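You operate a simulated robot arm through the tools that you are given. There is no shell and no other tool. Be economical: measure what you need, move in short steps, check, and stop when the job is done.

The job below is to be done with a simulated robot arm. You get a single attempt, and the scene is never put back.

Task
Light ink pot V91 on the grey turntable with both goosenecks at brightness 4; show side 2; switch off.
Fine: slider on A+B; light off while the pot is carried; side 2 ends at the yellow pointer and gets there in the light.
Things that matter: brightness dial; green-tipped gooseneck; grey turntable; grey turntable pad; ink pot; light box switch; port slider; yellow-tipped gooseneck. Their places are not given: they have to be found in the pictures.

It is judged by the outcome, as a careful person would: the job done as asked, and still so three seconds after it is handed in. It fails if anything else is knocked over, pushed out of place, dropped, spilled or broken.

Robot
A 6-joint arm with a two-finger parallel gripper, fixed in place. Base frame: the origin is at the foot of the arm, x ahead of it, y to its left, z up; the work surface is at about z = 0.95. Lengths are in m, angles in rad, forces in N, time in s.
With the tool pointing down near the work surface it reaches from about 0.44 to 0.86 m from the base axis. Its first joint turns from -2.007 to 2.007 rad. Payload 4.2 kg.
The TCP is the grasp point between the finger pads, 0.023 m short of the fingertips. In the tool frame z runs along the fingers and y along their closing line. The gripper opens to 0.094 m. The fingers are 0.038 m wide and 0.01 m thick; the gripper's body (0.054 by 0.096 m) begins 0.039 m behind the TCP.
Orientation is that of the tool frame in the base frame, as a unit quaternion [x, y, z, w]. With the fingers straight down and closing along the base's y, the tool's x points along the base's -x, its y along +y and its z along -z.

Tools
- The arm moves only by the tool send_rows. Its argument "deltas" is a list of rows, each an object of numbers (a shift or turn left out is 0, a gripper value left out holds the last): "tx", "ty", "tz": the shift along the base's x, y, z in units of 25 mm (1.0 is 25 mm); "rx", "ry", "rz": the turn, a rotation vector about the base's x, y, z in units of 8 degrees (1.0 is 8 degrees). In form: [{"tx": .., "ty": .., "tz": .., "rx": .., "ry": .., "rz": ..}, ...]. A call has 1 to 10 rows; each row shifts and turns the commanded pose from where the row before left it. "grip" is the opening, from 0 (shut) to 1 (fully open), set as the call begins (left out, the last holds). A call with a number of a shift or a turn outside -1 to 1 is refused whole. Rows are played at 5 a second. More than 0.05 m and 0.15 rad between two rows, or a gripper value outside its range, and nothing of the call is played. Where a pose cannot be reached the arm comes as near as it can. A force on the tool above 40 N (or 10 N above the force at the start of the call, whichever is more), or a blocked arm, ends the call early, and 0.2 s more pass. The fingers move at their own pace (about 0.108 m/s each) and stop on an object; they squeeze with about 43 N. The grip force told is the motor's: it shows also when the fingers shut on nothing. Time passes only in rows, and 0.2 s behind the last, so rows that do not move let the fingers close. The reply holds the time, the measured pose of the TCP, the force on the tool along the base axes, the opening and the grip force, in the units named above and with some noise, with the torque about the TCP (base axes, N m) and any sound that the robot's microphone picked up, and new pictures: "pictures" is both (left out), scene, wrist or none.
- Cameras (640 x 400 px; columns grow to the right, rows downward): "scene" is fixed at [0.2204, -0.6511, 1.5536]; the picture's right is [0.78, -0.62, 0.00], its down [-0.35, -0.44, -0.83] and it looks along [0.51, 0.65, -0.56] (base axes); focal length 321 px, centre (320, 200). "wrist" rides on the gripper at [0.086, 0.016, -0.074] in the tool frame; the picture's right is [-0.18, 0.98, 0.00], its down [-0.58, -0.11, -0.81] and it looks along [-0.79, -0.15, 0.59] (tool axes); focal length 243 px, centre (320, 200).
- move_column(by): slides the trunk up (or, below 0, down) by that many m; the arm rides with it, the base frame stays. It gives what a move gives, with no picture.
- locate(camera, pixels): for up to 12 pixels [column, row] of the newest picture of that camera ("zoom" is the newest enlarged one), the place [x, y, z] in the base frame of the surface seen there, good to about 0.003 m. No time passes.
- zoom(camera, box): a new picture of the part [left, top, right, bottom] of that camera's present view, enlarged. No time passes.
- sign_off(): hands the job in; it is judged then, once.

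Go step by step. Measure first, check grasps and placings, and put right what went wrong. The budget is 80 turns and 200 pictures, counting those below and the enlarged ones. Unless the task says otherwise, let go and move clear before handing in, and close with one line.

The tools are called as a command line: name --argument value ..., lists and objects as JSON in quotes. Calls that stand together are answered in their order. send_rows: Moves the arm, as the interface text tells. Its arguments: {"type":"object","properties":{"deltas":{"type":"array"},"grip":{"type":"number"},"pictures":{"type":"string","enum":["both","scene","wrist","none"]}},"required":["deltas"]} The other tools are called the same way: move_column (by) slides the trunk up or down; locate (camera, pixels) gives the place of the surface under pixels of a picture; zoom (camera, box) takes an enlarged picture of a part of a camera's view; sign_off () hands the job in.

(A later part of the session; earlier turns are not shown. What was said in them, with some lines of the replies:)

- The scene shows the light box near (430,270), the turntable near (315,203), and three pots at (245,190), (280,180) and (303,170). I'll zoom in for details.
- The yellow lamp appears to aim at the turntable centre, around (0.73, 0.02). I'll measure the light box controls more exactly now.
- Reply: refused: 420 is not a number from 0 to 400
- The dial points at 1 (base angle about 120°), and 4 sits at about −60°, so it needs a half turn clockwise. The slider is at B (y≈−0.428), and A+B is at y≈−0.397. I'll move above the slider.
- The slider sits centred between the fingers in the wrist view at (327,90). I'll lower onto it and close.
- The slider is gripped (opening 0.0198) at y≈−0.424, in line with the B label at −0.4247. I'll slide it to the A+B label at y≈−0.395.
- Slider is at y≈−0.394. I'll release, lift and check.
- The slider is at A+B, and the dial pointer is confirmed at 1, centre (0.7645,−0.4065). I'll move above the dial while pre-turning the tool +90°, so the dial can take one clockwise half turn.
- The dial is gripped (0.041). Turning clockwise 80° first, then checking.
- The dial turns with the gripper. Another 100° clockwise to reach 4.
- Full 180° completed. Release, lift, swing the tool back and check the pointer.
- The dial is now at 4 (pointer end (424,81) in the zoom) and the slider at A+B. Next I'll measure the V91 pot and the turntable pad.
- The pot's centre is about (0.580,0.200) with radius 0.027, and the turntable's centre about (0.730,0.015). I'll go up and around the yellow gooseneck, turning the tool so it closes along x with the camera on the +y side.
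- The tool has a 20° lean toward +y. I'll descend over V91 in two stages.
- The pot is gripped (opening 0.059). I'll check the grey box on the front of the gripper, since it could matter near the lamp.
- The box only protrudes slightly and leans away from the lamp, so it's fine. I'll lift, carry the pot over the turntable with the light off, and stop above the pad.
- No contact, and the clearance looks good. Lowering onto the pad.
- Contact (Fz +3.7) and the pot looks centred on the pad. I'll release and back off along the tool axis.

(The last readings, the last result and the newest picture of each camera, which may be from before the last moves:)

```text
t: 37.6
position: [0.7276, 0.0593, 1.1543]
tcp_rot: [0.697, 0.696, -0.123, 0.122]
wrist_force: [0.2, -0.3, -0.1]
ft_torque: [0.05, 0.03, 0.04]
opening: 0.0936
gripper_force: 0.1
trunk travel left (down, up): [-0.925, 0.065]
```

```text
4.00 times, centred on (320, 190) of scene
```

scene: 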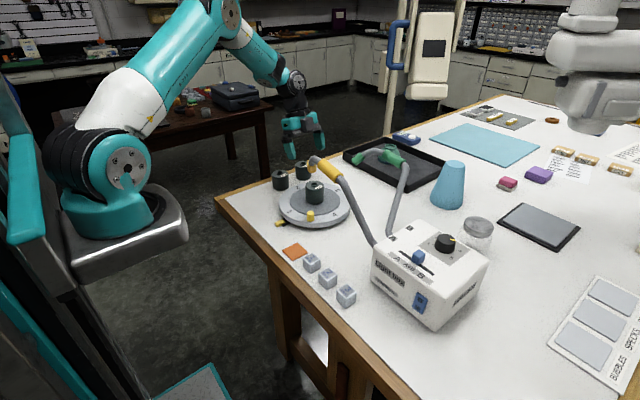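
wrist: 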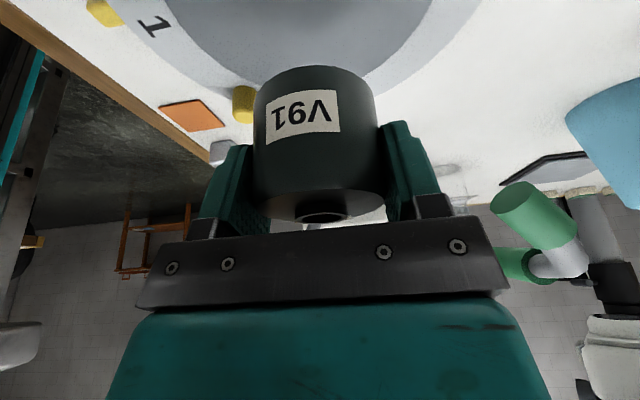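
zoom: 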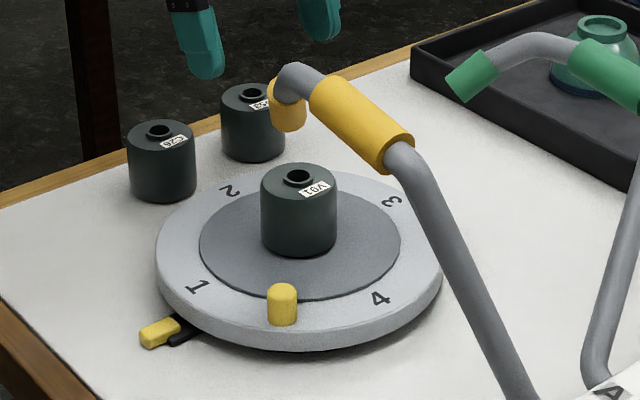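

The pot is placed well at the turntable centre. Now I'll go back around to the front of the light box with the fingers closed and tilted 45° toward +x to press the switch.

send_rows --deltas '[{"tx": -1, "tz": 1, "rx": 0.41666}, {"tx": -1, "tz": 1, "rx": 0.41666}, {"tx": -1, "tz": 1, "rx": 0.41666}, {"tx": -1, "tz": 1, "rx": 0.41666}, {"tx": -1, "tz": 1, "rx": 0.41666}, {"tx": -1, "tz": 1, "rx": 0.41666}, {"tx": -0.75, "ty": -1, "rz": 1}, {"tx": -0.75, "ty": -1, "rz": 1}, {"tx": -0.75, "ty": -1, "rz": 1}, {"tx": -0.75, "ty": -1, "rz": 1}]' --grip 0 --pictures "none"

send_rows --deltas '[{"ty": -1, "rz": 0.725}, {"ty": -1, "rz": 0.725}, {"ty": -1, "rz": 0.725}, {"ty": -1, "rz": 0.725}, {"ty": -1, "rz": 0.725}, {"ty": -1, "rz": 0.725}, {"ty": -1, "rz": 0.725}, {"ty": -1, "rz": 0.725}, {"ty": -1, "rz": 0.725}, {"ty": -1, "rz": 0.725}]' --pictures "none"

send_rows --deltas '[{"ty": -0.886, "ry": -0.8036}, {"ty": -0.886, "ry": -0.8036}, {"ty": -0.886, "ry": -0.8036}, {"ty": -0.886, "ry": -0.8036}, {"ty": -0.886, "ry": -0.8036}, {"ty": -0.886, "ry": -0.8036}, {"ty": -0.886, "ry": -0.8036}, {}]'

locate --camera "scene" --pixels '[[346, 289], [328, 274], [312, 257], [294, 251]]'

```text
t: 39.8
position: [0.502, -0.0393, 1.3052]
tcp_rot: [0.485, 0.875, 0.001, 0.0]
wrist_force: [0.1, 0.2, 0.4]
ft_torque: [0.04, 0.01, 0.04]
opening: 0.0001
gripper_force: 42.2
trunk travel left (down, up): [-0.925, 0.065]
```

```text
t: 42.0
position: [0.5049, -0.2888, 1.3042]
tcp_rot: [-0.002, 1.0, 0.0, -0.001]
wrist_force: [-0.7, 0.3, -0.9]
ft_torque: [-0.04, -0.03, -0.02]
opening: 0.0
gripper_force: 42.1
trunk travel left (down, up): [-0.925, 0.065]
```

```text
t: 43.8
position: [0.5039, -0.4456, 1.3036]
tcp_rot: [0.0, 0.924, 0.0, 0.383]
wrist_force: [-0.5, 0.6, -0.3]
ft_torque: [0.01, 0.02, 0.02]
opening: 0.0
gripper_force: 42.4
trunk travel left (down, up): [-0.925, 0.065]
```

scene: 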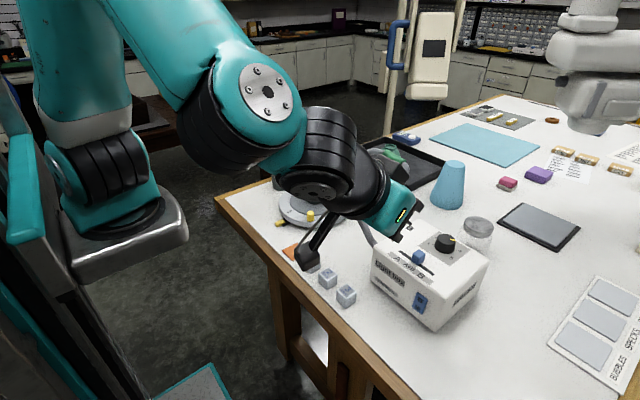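
wrist: 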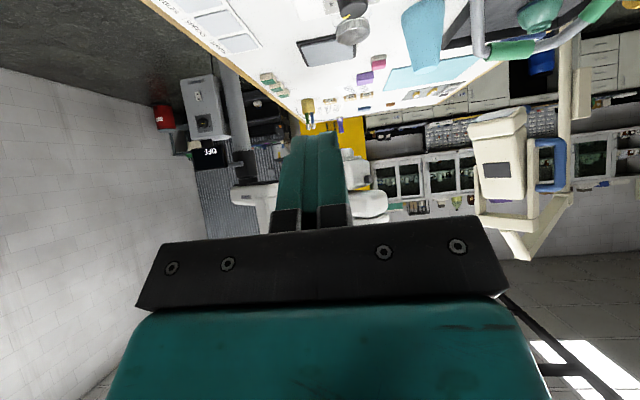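

```text
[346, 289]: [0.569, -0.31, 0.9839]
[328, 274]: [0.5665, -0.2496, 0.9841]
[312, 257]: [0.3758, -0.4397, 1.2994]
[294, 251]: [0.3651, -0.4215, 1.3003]
```

send_rows --deltas '[{"tx": 0.2, "tz": -1}, {"tx": 0.2, "tz": -1}, {"tx": 0.2, "tz": -1}, {"tx": 0.2, "tz": -1}, {"tx": 0.2, "tz": -1}, {"tx": 0.2, "tz": -1}, {"tx": 0.2, "tz": -1}, {"tx": 0.2, "tz": -1}, {"tx": 0.2, "tz": -1}, {"tx": 0.2, "tz": -1}]' --pictures "none"

send_rows --deltas '[{"tx": 0.4, "tz": -0.9}, {"tx": 0.4, "tz": -0.9}, {}]'

zoom --camera "scene" --box '[360, 240, 480, 340]'

```text
t: 46.0
position: [0.5532, -0.4453, 1.0528]
tcp_rot: [0.001, 0.924, -0.001, 0.383]
wrist_force: [-0.9, 0.1, 0.3]
ft_torque: [0.0, -0.03, -0.01]
opening: 0.0
gripper_force: 42.3
trunk travel left (down, up): [-0.925, 0.065]
```

```text
t: 46.8
position: [0.575, -0.4445, 1.0078]
tcp_rot: [0.0, 0.924, 0.0, 0.382]
wrist_force: [-0.5, 0.3, -0.6]
ft_torque: [0.03, 0.01, 0.03]
opening: 0.0
gripper_force: 42.1
trunk travel left (down, up): [-0.925, 0.065]
```

scene: 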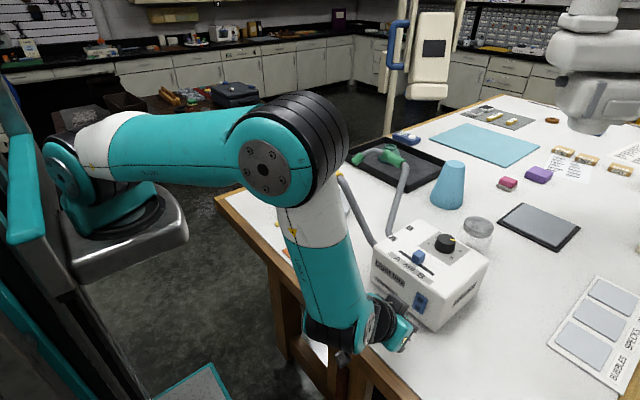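
wrist: 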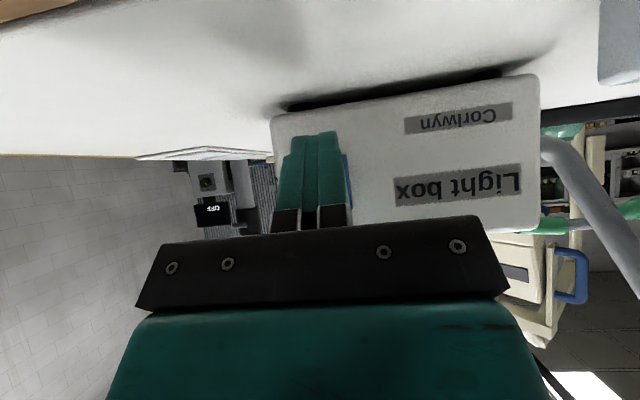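

```text
4.00 times, centred on (420, 290) of scene
```

zoom: 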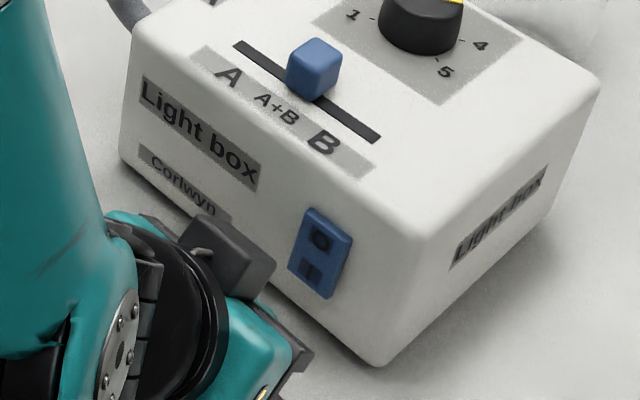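

locate --camera "zoom" --pixels '[[321, 241], [310, 270], [303, 268], [325, 290], [316, 215], [345, 238], [240, 250], [270, 265], [235, 215]]'

zoom --camera "wrist" --box '[260, 80, 380, 220]'

```text
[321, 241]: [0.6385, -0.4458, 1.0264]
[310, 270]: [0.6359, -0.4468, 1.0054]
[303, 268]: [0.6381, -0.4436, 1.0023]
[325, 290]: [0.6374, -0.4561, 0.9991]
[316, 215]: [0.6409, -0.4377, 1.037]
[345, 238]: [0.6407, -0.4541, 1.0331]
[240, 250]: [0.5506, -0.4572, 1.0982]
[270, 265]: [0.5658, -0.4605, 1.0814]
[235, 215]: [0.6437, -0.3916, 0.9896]
```

```text
2.86 times, centred on (320, 150) of wrist
```

zoom: 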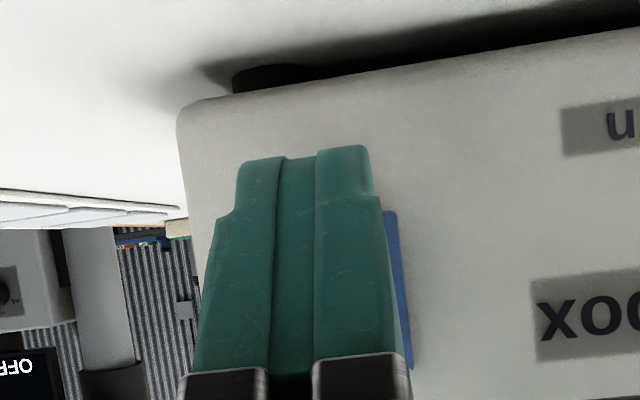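

The rocker's "I" half is at about (0.637,−0.446,1.005). I'll advance slowly to press it.

send_rows --deltas '[{"tx": 0.4}, {"tx": 0.4}, {"tx": 0.3}, {"tx": 0.15}, {"tx": 0.15}, {"tx": 0.15}]' --pictures "none"

```text
t: 48.2
position: [0.6098, -0.4449, 1.009]
tcp_rot: [0.002, 0.925, 0.001, 0.38]
wrist_force: [-40.0, 4.3, 7.0]
ft_torque: [-0.06, -0.09, 0.12]
opening: 0.0001
gripper_force: 42.2
trunk travel left (down, up): [-0.925, 0.065]
```

Contact with 40 N. I'll back off and look.

send_rows --deltas '[{"tx": -0.8}, {"tx": -0.8}, {"tx": -0.8}, {}]' --pictures "scene"

zoom --camera "scene" --box '[360, 240, 480, 340]'

zoom --camera "scene" --box '[260, 140, 420, 240]'

```text
t: 49.2
position: [0.5523, -0.4446, 1.0088]
tcp_rot: [-0.001, 0.924, 0.0, 0.384]
wrist_force: [0.1, 0.2, 0.8]
ft_torque: [0.0, 0.02, -0.05]
opening: 0.0002
gripper_force: 42.1
trunk travel left (down, up): [-0.925, 0.065]
```

scene: 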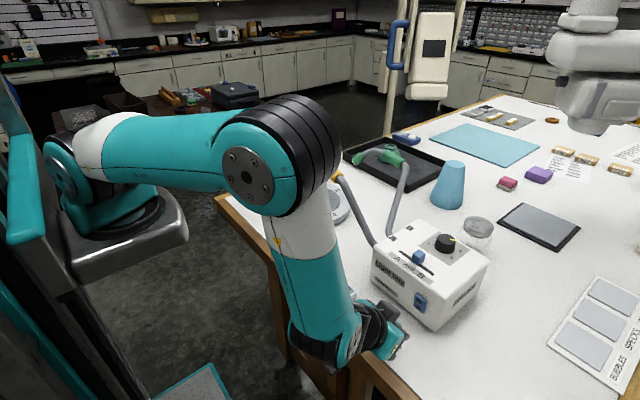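

```text
4.00 times, centred on (420, 290) of scene
```

zoom: 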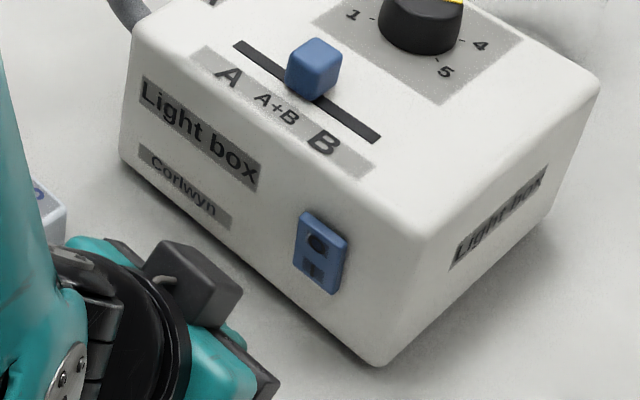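

```text
4.00 times, centred on (340, 190) of scene
```

zoom: 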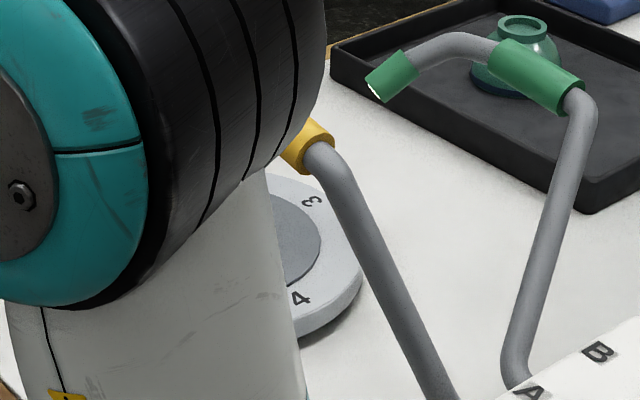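

The green lamp's mouth now glows white at (375,93) in the zoom and the rocker has flipped, so the light is on. I'll lift and move over to the turntable side with the same 45° tilt, then check the lighting.

send_rows --deltas '[{"tx": -0.2, "tz": 1}, {"tx": -0.2, "tz": 1}, {"tx": -0.2, "tz": 1}, {"tx": -0.2, "tz": 1}, {"tx": -0.2, "tz": 1}, {"tx": -0.2, "tz": 1}, {"tx": -0.2, "tz": 1}, {"tx": -0.2, "tz": 1}, {"tx": -0.2, "tz": 1}, {"ty": 1}]' --pictures "none"

send_rows --deltas '[{"ty": 1}, {"ty": 1}, {"ty": 1}, {"ty": 1}, {"ty": 1}, {"ty": 1}, {"ty": 1}, {"ty": 1}, {"ty": 1}, {"ty": 1}]' --pictures "none"

send_rows --deltas '[{"ty": 1}, {"ty": 1}, {"ty": 1}, {"ty": 1}, {"ty": 1}, {}]'

zoom --camera "scene" --box '[260, 140, 420, 240]'

```text
t: 51.4
position: [0.5083, -0.4205, 1.2339]
tcp_rot: [0.001, 0.924, 0.0, 0.383]
wrist_force: [-0.2, 0.7, 0.8]
ft_torque: [0.02, 0.02, 0.03]
opening: 0.0
gripper_force: 42.7
trunk travel left (down, up): [-0.925, 0.065]
```

```text
t: 53.6
position: [0.5784, -0.2319, 1.2499]
tcp_rot: [0.0, 0.924, 0.001, 0.383]
wrist_force: [0.1, -0.1, -0.3]
ft_torque: [0.02, -0.01, 0.01]
opening: 0.0001
gripper_force: 42.3
out of reach, approached as far as the arm can: row 5, 6, 7, 8, 9, 10
trunk travel left (down, up): [-0.925, 0.065]
```

```text
t: 55.0
position: [0.6116, -0.1218, 1.2544]
tcp_rot: [0.0, 0.924, 0.0, 0.383]
wrist_force: [0.1, 0.1, 0.0]
ft_torque: [0.03, 0.02, 0.03]
opening: 0.0001
gripper_force: 42.9
out of reach, approached as far as the arm can: row 1, 2, 3, 4
trunk travel left (down, up): [-0.925, 0.065]
```

scene: 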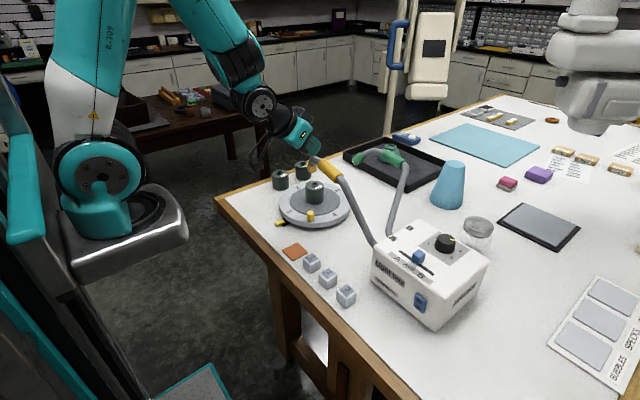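
wrist: 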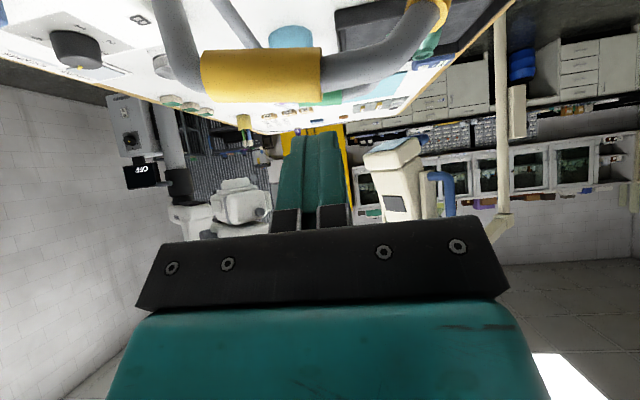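

```text
4.00 times, centred on (340, 190) of scene
```

zoom: 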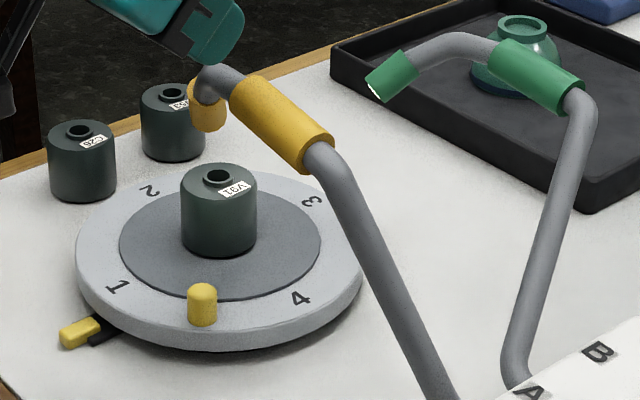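

I was pushed outward by the inner reach limit and the tip is near the yellow sleeve, so I'll raise carefully. I'll also measure the lamp axes.

locate --camera "zoom" --pixels '[[376, 94], [384, 85], [392, 75], [402, 65], [412, 57], [430, 47], [205, 70], [205, 95], [208, 125], [212, 110]]'

send_rows --deltas '[{"tz": 0.8}, {"tz": 0.8}]' --pictures "none"

```text
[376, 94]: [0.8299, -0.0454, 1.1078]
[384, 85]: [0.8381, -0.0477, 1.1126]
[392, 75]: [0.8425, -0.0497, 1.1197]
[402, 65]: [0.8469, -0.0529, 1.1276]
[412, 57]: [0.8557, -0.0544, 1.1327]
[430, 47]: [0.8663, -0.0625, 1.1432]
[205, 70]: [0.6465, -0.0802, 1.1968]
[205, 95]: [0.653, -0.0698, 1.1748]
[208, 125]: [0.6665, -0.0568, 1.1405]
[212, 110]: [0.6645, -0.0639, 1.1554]
```

```text
t: 55.6
position: [0.6098, -0.1179, 1.2936]
tcp_rot: [-0.001, 0.924, 0.0, 0.382]
wrist_force: [-0.7, -0.2, -0.5]
ft_torque: [-0.01, 0.04, 0.03]
opening: 0.0001
gripper_force: 42.4
trunk travel left (down, up): [-0.925, 0.065]
```

Both lamp axes extend to within about 3 cm of the pot, so they already aim at it. The knob lies under the yellow lamp, and its end position is beside the green one. Instead I'll turn the disc by pressing closed fingertips lightly on its free rim on the +y side and dragging along the arc. First I'll straighten the tool and move above the rim.

send_rows --deltas '[{"tz": 0.5, "ry": 0.8036}, {"tz": 0.5, "ry": 0.8036}, {"tz": 0.5, "ry": 0.8036}, {"ry": 0.8036}, {"ry": 0.8036}, {"ry": 0.8036}, {"ry": 0.8036}, {}]' --pictures "none"

send_rows --deltas '[{"ty": 1}, {"ty": 1}, {"ty": 1}, {"ty": 1}, {"ty": 1, "tx": 0.5}, {"ty": 1, "tx": 1}, {"ty": 1, "tx": 1}, {"ty": 1, "tx": 1}, {"tx": 1}, {"tx": 1}]' --pictures "none"

```text
t: 57.4
position: [0.6072, -0.1162, 1.333]
tcp_rot: [0.0, 1.0, -0.001, -0.001]
wrist_force: [0.6, -0.7, -1.1]
ft_torque: [-0.01, -0.01, -0.02]
opening: 0.0
gripper_force: 42.3
trunk travel left (down, up): [-0.925, 0.065]
```

```text
t: 59.6
position: [0.7441, 0.0826, 1.3324]
tcp_rot: [0.0, 1.0, 0.0, 0.0]
wrist_force: [-1.0, 0.2, 0.5]
ft_torque: [0.03, -0.05, -0.01]
opening: 0.0
gripper_force: 42.3
trunk travel left (down, up): [-0.925, 0.065]
```

send_rows --deltas '[{"tx": 1, "ty": 0.42}, {"tx": 1, "tz": -1}, {"tx": 0.06, "tz": -1}, {"tz": -1}, {"tz": -1}, {"tz": -1}, {"tz": -1}, {"tz": -1}, {"tz": -1}, {"tz": -1}]' --pictures "none"

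send_rows --deltas '[{"tz": -1}, {"tz": -1}, {"tz": -0.8}, {"tz": -0.7}, {}]'

zoom --camera "scene" --box '[260, 140, 380, 240]'

```text
t: 61.8
position: [0.7939, 0.0923, 1.1076]
tcp_rot: [0.0, 1.0, -0.001, 0.0]
wrist_force: [-0.4, 0.2, 0.4]
ft_torque: [-0.05, -0.01, 0.06]
opening: 0.0001
gripper_force: 42.3
trunk travel left (down, up): [-0.925, 0.065]
```

```text
t: 63.0
position: [0.7949, 0.0926, 1.0201]
tcp_rot: [0.0, 1.0, 0.0, -0.001]
wrist_force: [-0.1, 0.9, 0.4]
ft_torque: [-0.02, 0.01, -0.02]
opening: 0.0
gripper_force: 42.8
trunk travel left (down, up): [-0.925, 0.065]
```

scene: 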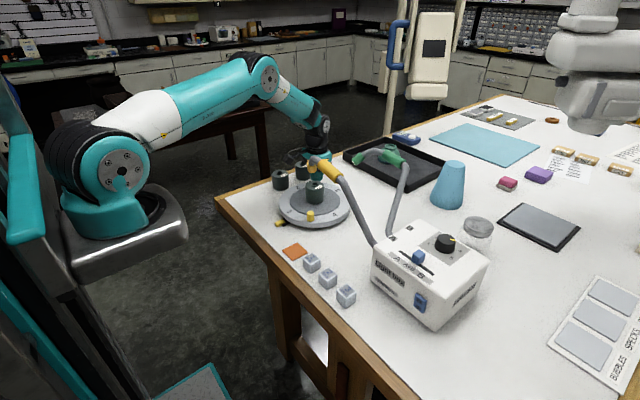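
wrist: 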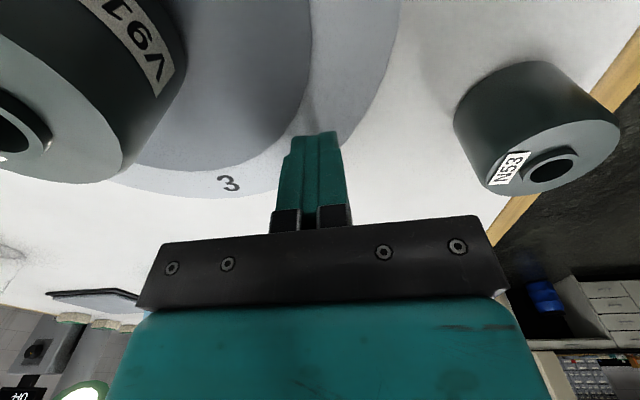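

```text
4.00 times, centred on (320, 190) of scene
```

zoom: 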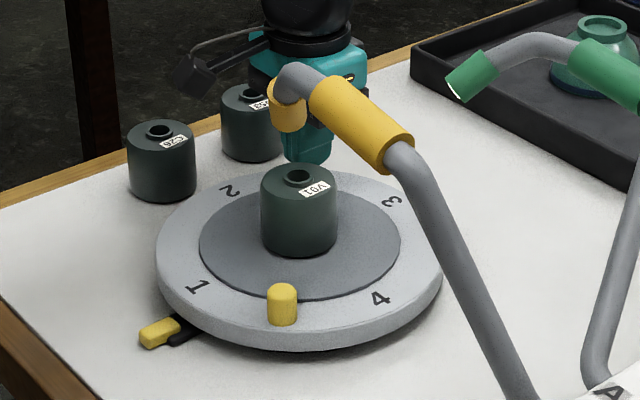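

Clear of both lamps and over the rim. I'll lower until there's light contact.

send_rows --deltas '[{"tz": -0.3}, {"tz": -0.2}, {"tz": -0.1}, {}]' --pictures "none"

```text
t: 64.0
position: [0.7966, 0.0912, 1.0054]
tcp_rot: [0.0, 1.0, 0.0, 0.001]
wrist_force: [-1.6, -0.9, 4.8]
ft_torque: [-0.04, 0.17, -0.04]
opening: 0.0
gripper_force: 42.1
trunk travel left (down, up): [-0.925, 0.065]
```

send_rows --deltas '[{"tz": -0.05}, {"tx": -0.224, "ty": 0.175}, {"tx": -0.236, "ty": 0.159}, {"tx": -0.247, "ty": 0.142}, {"tx": -0.256, "ty": 0.125}, {"tx": -0.264, "ty": 0.107}, {}]' --pictures "scene"

zoom --camera "scene" --box '[260, 140, 380, 240]'

```text
t: 65.5
position: [0.769, 0.1096, 1.0051]
tcp_rot: [0.001, 1.0, 0.001, 0.005]
wrist_force: [0.1, -5.6, 14.5]
ft_torque: [-0.19, 0.23, 0.27]
opening: 0.0
gripper_force: 42.7
trunk travel left (down, up): [-0.925, 0.065]
stopped in row 7: the force on the tool passed its limit at 44 N (the readings are from after the stop); the commanded pose is now the measured one
```

scene: 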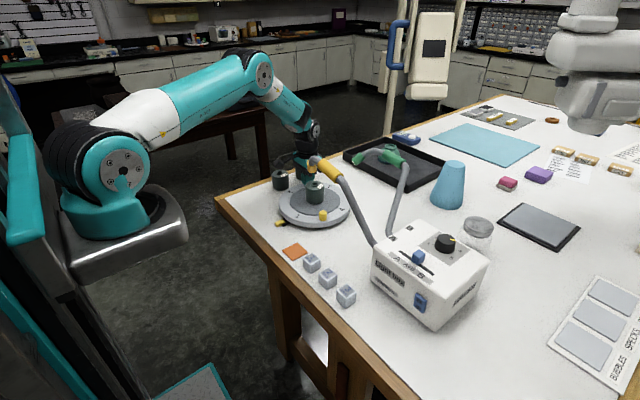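

```text
4.00 times, centred on (320, 190) of scene
```

zoom: 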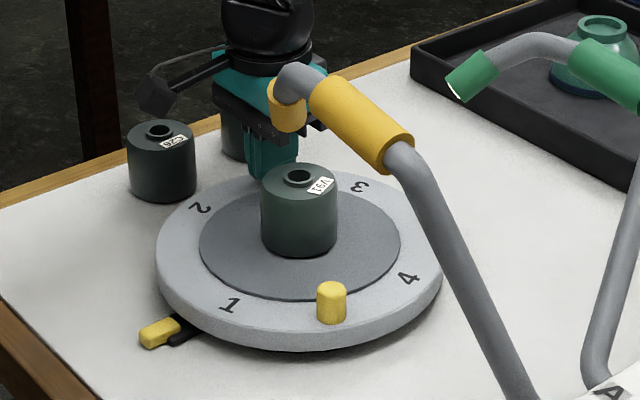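

The drag works: the disc and pot turned about 20°. I'll continue, letting the tool yaw with the disc to cut shear.

send_rows --deltas '[{"tz": 0.02}, {"tx": -0.268, "ty": 0.097, "rz": 0.5}, {"tx": -0.274, "ty": 0.0785, "rz": 0.5}, {"tx": -0.2786, "ty": 0.059, "rz": 0.5}, {"tx": -0.282, "ty": 0.0396, "rz": 0.5}, {"tx": -0.284, "ty": 0.02, "rz": 0.5}, {"tx": -0.2848, "rz": 0.5}, {}]' --pictures "scene"

zoom --camera "scene" --box '[260, 140, 380, 240]'

```text
t: 67.3
position: [0.7263, 0.1167, 1.0043]
tcp_rot: [-0.208, 0.978, 0.0, 0.003]
wrist_force: [2.1, -0.8, 19.5]
ft_torque: [-0.21, 0.28, 0.21]
opening: 0.0
gripper_force: 42.1
trunk travel left (down, up): [-0.925, 0.065]
```

scene: 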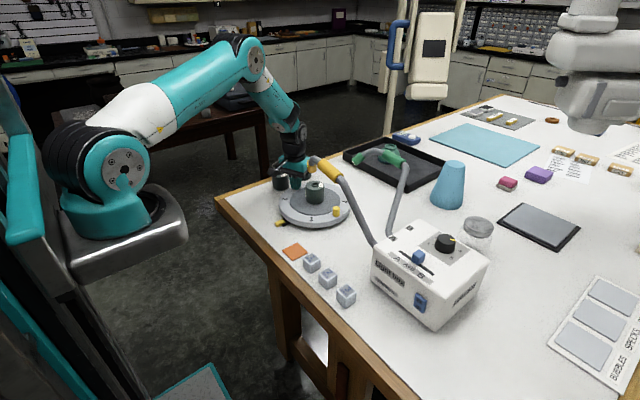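

```text
4.00 times, centred on (320, 190) of scene
```

zoom: 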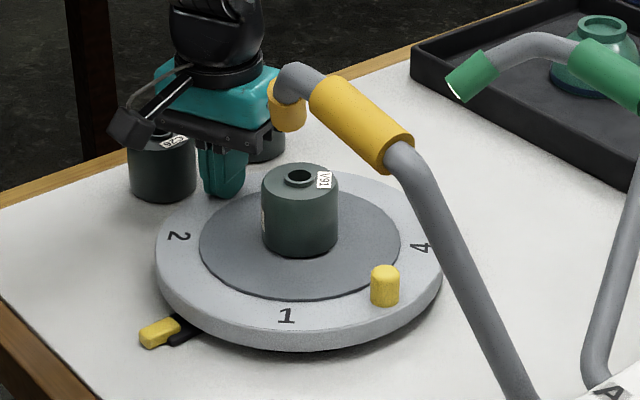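

The disc has turned about 45°. I'll lift briefly to reset the tool yaw, press again and drag on.

send_rows --deltas '[{"tz": 0.6}, {"rz": -1}, {"rz": -1}, {"rz": -1}, {"rz": -1}, {"rz": -1}, {"rz": -1}, {"tz": -0.4}, {"tz": -0.18}, {}]' --pictures "none"

send_rows --deltas '[{"tx": -0.284, "ty": -0.02, "rz": 0.5}, {"tx": -0.282, "ty": -0.0396, "rz": 0.5}, {"tx": -0.2786, "ty": -0.059, "rz": 0.5}, {"tx": -0.274, "ty": -0.0785, "rz": 0.5}, {"tx": -0.268, "ty": -0.097, "rz": 0.5}, {"tx": -0.26, "ty": -0.116, "rz": 0.5}, {"tx": -0.2515, "ty": -0.134, "rz": 0.5}, {}]' --pictures "scene"

zoom --camera "scene" --box '[260, 140, 380, 240]'

```text
t: 69.5
position: [0.7263, 0.1173, 1.0055]
tcp_rot: [0.209, 0.978, -0.001, 0.002]
wrist_force: [-0.1, 0.7, 2.4]
ft_torque: [0.04, 0.06, -0.06]
opening: 0.0001
gripper_force: 42.6
trunk travel left (down, up): [-0.925, 0.065]
```

```text
t: 71.3
position: [0.6792, 0.104, 1.0053]
tcp_rot: [-0.034, 0.999, -0.001, 0.003]
wrist_force: [4.2, -4.2, 14.7]
ft_torque: [-0.15, 0.19, 0.13]
opening: 0.0003
gripper_force: 42.0
trunk travel left (down, up): [-0.925, 0.065]
```

scene: 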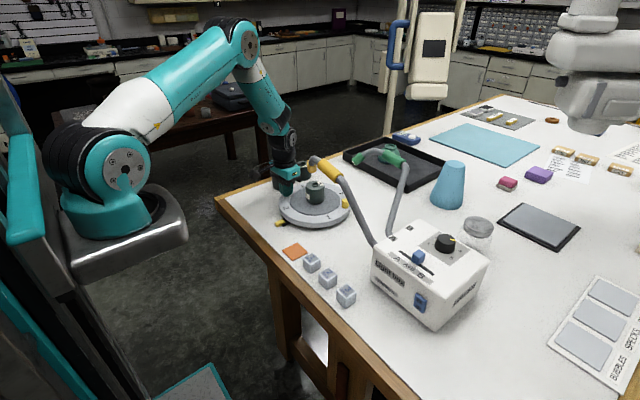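

```text
4.00 times, centred on (320, 190) of scene
```

zoom: 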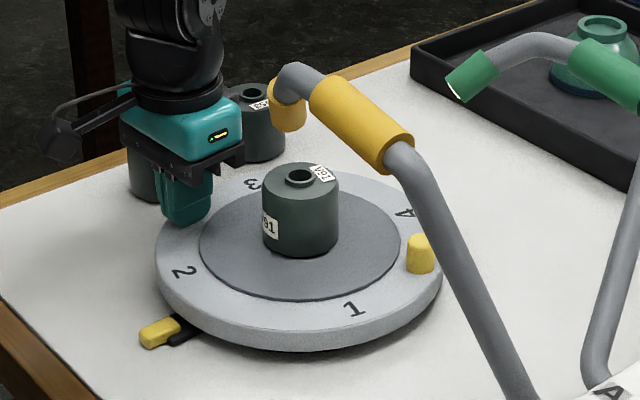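

locate --camera "zoom" --pixels '[[183, 271], [253, 184], [353, 309], [405, 213], [420, 240], [152, 333]]'

```text
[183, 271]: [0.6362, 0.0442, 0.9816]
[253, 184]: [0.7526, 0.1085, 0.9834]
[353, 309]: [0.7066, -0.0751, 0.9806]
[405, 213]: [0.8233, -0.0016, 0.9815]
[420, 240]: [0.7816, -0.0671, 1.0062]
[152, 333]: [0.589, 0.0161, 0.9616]
```

Labels give the disc angle: side 2 sits at about 166°, and it must reach 180° at the yellow pointer. Another 14° drag.

send_rows --deltas '[{"tx": -0.2323, "ty": -0.149, "rz": 0.5}, {"tx": -0.2213, "ty": -0.165, "rz": 0.5}, {"tx": -0.2092, "ty": -0.18, "rz": 0.5}, {"tx": -0.0998, "ty": -0.0953, "rz": 0.25}, {}]' --pictures "scene"

zoom --camera "scene" --box '[260, 140, 380, 240]'

```text
t: 72.5
position: [0.6603, 0.0888, 1.0049]
tcp_rot: [-0.157, 0.988, 0.001, 0.002]
wrist_force: [-2.4, 1.6, 7.9]
ft_torque: [0.03, 0.18, -0.05]
opening: 0.0
gripper_force: 42.9
trunk travel left (down, up): [-0.925, 0.065]
```

scene: 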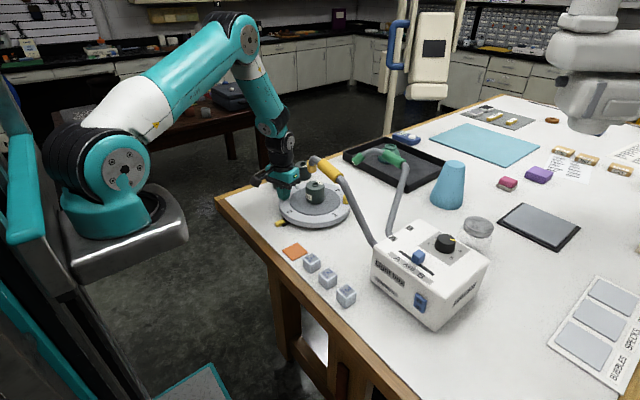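

```text
4.00 times, centred on (320, 190) of scene
```

zoom: 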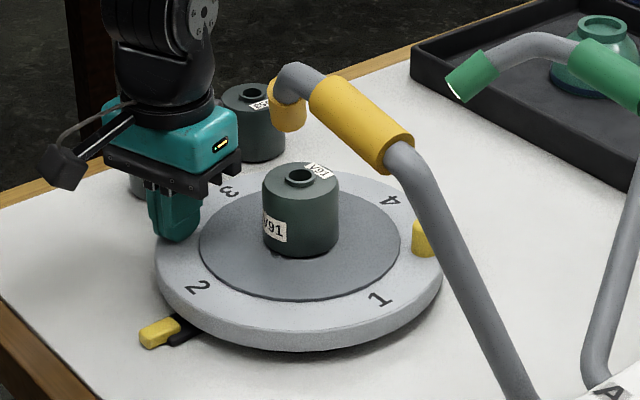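

The labels now match the starting pattern exactly: 2 is at (198,287), where 1 was. I'll lift straight up and go back to the switch.

send_rows --deltas '[{"tz": 0.4}, {"tz": 1}, {"tz": 1}, {"tz": 1}, {"tz": 1}, {"tz": 1}, {"tz": 1}, {"tz": 1}, {"tz": 1}, {"tz": 1}]' --pictures "none"

send_rows --deltas '[{"tz": 1, "rz": -0.75}, {"tz": 1, "rz": -0.75}, {"tz": 0.4, "rz": -0.76}, {"tx": -1}, {"tx": -1}, {"tx": -1}, {"tx": -1}, {"tx": -1}, {"tx": -1}, {"ty": -1}]' --pictures "scene"

zoom --camera "scene" --box '[260, 140, 380, 240]'

```text
t: 74.7
position: [0.6595, 0.0877, 1.2395]
tcp_rot: [-0.156, 0.988, 0.0, 0.001]
wrist_force: [-1.2, 0.5, 0.5]
ft_torque: [-0.01, 0.05, -0.02]
opening: 0.0
gripper_force: 42.2
trunk travel left (down, up): [-0.925, 0.065]
```

```text
t: 76.9
position: [0.511, 0.0648, 1.2998]
tcp_rot: [0.002, 1.0, 0.0, 0.002]
wrist_force: [0.1, 0.8, -0.7]
ft_torque: [-0.01, 0.01, -0.01]
opening: 0.0001
gripper_force: 42.3
trunk travel left (down, up): [-0.925, 0.065]
```

scene: 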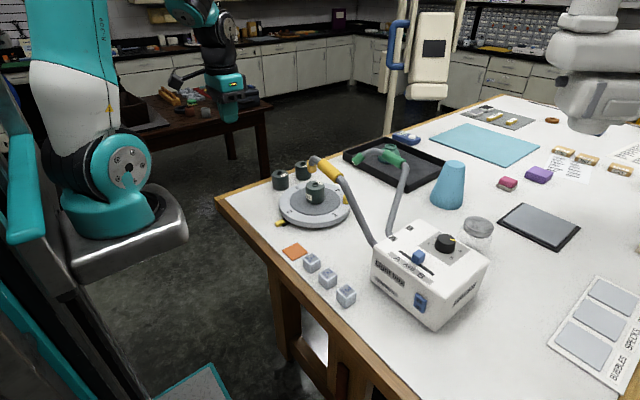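

```text
4.00 times, centred on (320, 190) of scene
```

zoom: 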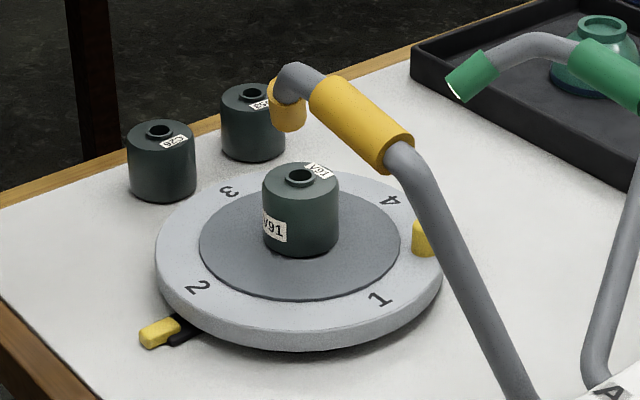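

Side 2 sits at the pointer under light. Moving to the switch.

send_rows --deltas '[{"ty": -1}, {"ty": -1}, {"ty": -1}, {"ty": -1}, {"ty": -1}, {"ty": -1}, {"ty": -1}, {"ty": -1}, {"ty": -1}, {"ty": -1}]' --pictures "none"

send_rows --deltas '[{"ty": -1}, {"ty": -1}, {"ty": -1}, {"ty": -1, "ry": -0.8036}, {"ty": -1, "ry": -0.8036}, {"ty": -1, "ry": -0.8036}, {"ty": -1, "ry": -0.8036}, {"ty": -1, "ry": -0.8036}, {"ty": -1, "ry": -0.8036}, {"ty": -1, "ry": -0.8036}]' --pictures "none"

send_rows --deltas '[{"tx": 0.2, "ty": -0.4, "tz": -1}, {"tx": 0.2, "tz": -1}, {"tx": 0.2, "tz": -1}, {"tx": 0.2, "tz": -1}, {"tx": 0.2, "tz": -1}, {"tx": 0.2, "tz": -1}, {"tx": 0.2, "tz": -1}, {"tx": 0.2, "tz": -1}, {"tx": 0.2, "tz": -1}, {"tx": 0.2, "tz": -1}]' --pictures "scene"

zoom --camera "scene" --box '[360, 240, 480, 340]'

```text
t: 79.1
position: [0.5116, -0.186, 1.297]
tcp_rot: [0.001, 1.0, 0.0, 0.001]
wrist_force: [-0.3, 0.0, -0.3]
ft_torque: [0.0, 0.0, -0.02]
opening: 0.0
gripper_force: 42.1
trunk travel left (down, up): [-0.925, 0.065]
```

```text
t: 81.3
position: [0.5124, -0.4393, 1.2999]
tcp_rot: [0.001, 0.923, 0.001, 0.386]
wrist_force: [1.0, 0.5, 0.6]
ft_torque: [0.0, 0.0, -0.01]
opening: 0.0
gripper_force: 41.9
trunk travel left (down, up): [-0.925, 0.065]
```

```text
t: 83.5
position: [0.5604, -0.4446, 1.0492]
tcp_rot: [0.002, 0.923, 0.001, 0.385]
wrist_force: [-0.7, 0.5, 0.5]
ft_torque: [-0.02, -0.01, 0.0]
opening: 0.0
gripper_force: 42.2
trunk travel left (down, up): [-0.925, 0.065]
```

scene: 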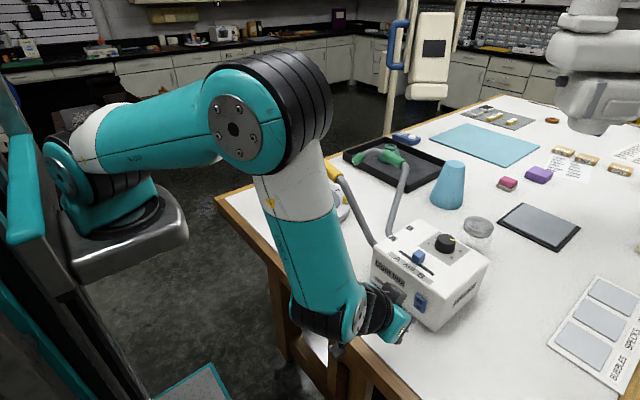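

```text
4.00 times, centred on (420, 290) of scene
```

zoom: 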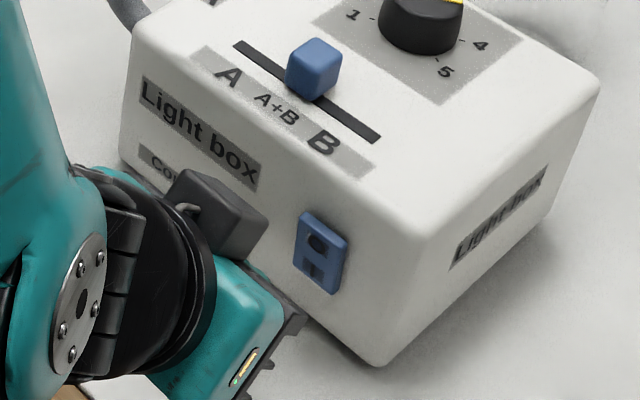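

send_rows --deltas '[{"tz": -0.73}, {"tx": 0.4}, {"tx": 0.4}, {"tx": 0.4}, {"tx": 0.15}, {"tx": 0.15}, {"tx": 0.15}, {"tx": 0.15}, {"tx": 0.15}, {"tx": 0.1}]' --pictures "none"

send_rows --deltas '[{"tx": -0.8}, {"tx": -0.8}, {"tx": -0.8}, {}]' --pictures "scene"

zoom --camera "scene" --box '[360, 240, 480, 340]'

zoom --camera "scene" --box '[260, 140, 420, 240]'

```text
t: 85.7
position: [0.6092, -0.4462, 1.0309]
tcp_rot: [0.002, 0.923, 0.001, 0.384]
wrist_force: [-21.0, 4.7, 4.7]
ft_torque: [-0.21, -0.07, 0.13]
opening: 0.0
gripper_force: 41.9
trunk travel left (down, up): [-0.925, 0.065]
```

```text
t: 86.7
position: [0.552, -0.4449, 1.0328]
tcp_rot: [0.001, 0.923, 0.001, 0.384]
wrist_force: [-0.2, -0.2, 0.0]
ft_torque: [0.04, 0.0, 0.01]
opening: 0.0
gripper_force: 42.8
trunk travel left (down, up): [-0.925, 0.065]
```

scene: 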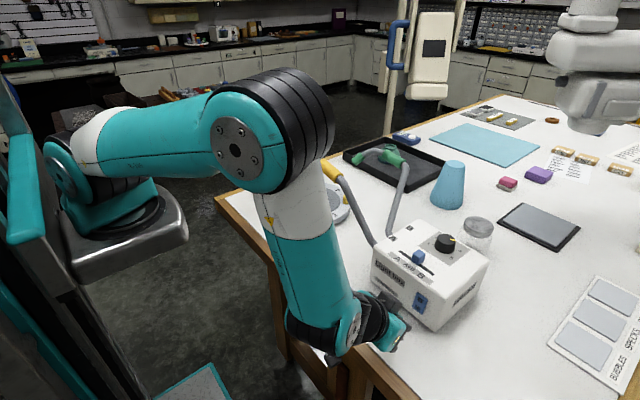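

```text
4.00 times, centred on (420, 290) of scene
```

zoom: 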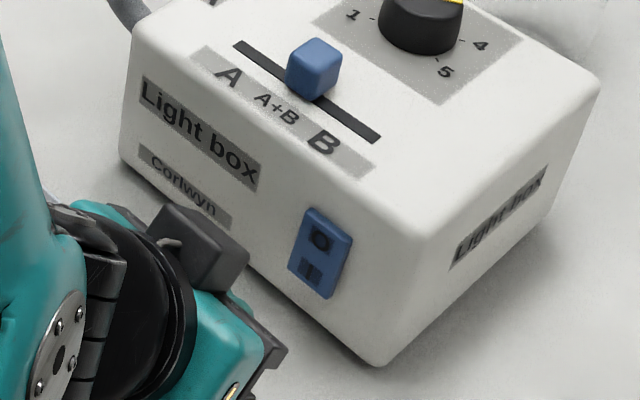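

```text
4.00 times, centred on (340, 190) of scene
```

zoom: 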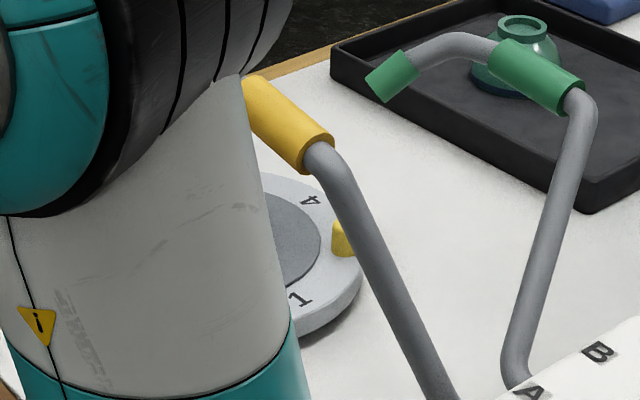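

The rocker is back to its off shape and the green lamp's glow is gone. I'll lift clear and do a final check.

send_rows --deltas '[{"tx": -0.2, "tz": 1}, {"tx": -0.2, "tz": 1}, {"tx": -0.2, "tz": 1}, {"tx": -0.2, "tz": 1}, {"tx": -0.2, "tz": 1}, {"tx": -0.2, "tz": 1}, {"tx": -0.2, "tz": 1}, {"tx": -0.2, "tz": 1}, {"tz": 1}, {"tz": 1}]' --pictures "scene"

zoom --camera "scene" --box '[260, 140, 420, 240]'

zoom --camera "scene" --box '[380, 220, 480, 320]'

```text
t: 88.9
position: [0.5133, -0.4483, 1.2804]
tcp_rot: [0.002, 0.923, 0.0, 0.385]
wrist_force: [0.3, -1.2, 1.2]
ft_torque: [-0.01, 0.01, 0.01]
opening: 0.0
gripper_force: 42.2
trunk travel left (down, up): [-0.925, 0.065]
```

scene: 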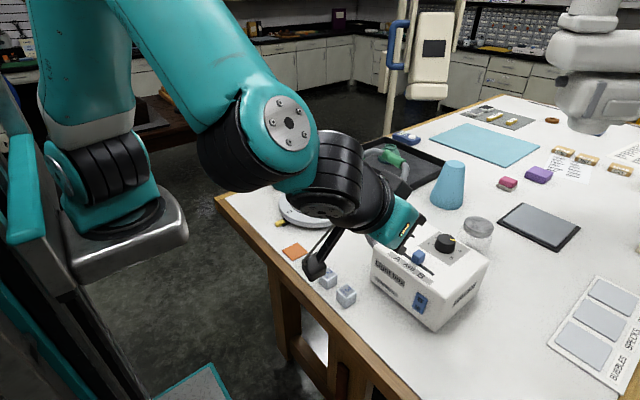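

```text
4.00 times, centred on (340, 190) of scene
```

zoom: 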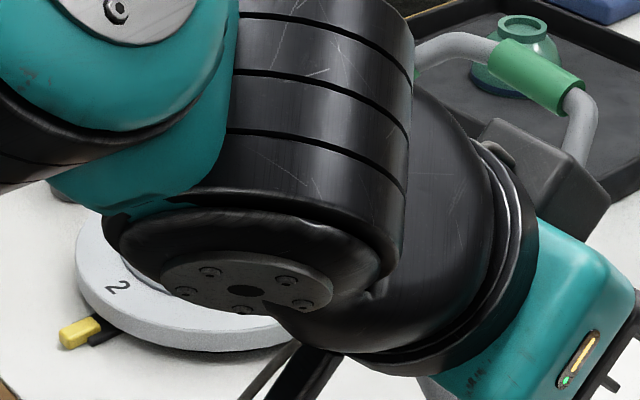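

```text
4.00 times, centred on (430, 270) of scene
```

zoom: 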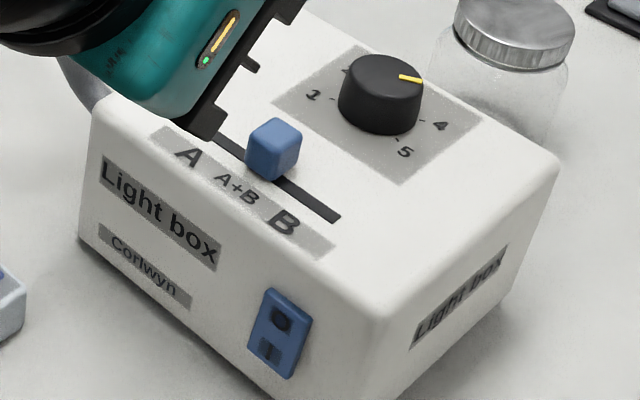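

The switch is off, the dial is at 4, the slider is at A+B, side 2 is at the pointer, and the arm is clear. Handing in.

sign_off

```text
The job is handed in.
```

Ink pot V91 is on the grey turntable with side 2 at the yellow pointer. It turned there under both goosenecks at brightness 4 with the slider on A+B, and the light was off while the pot was carried and is off now.
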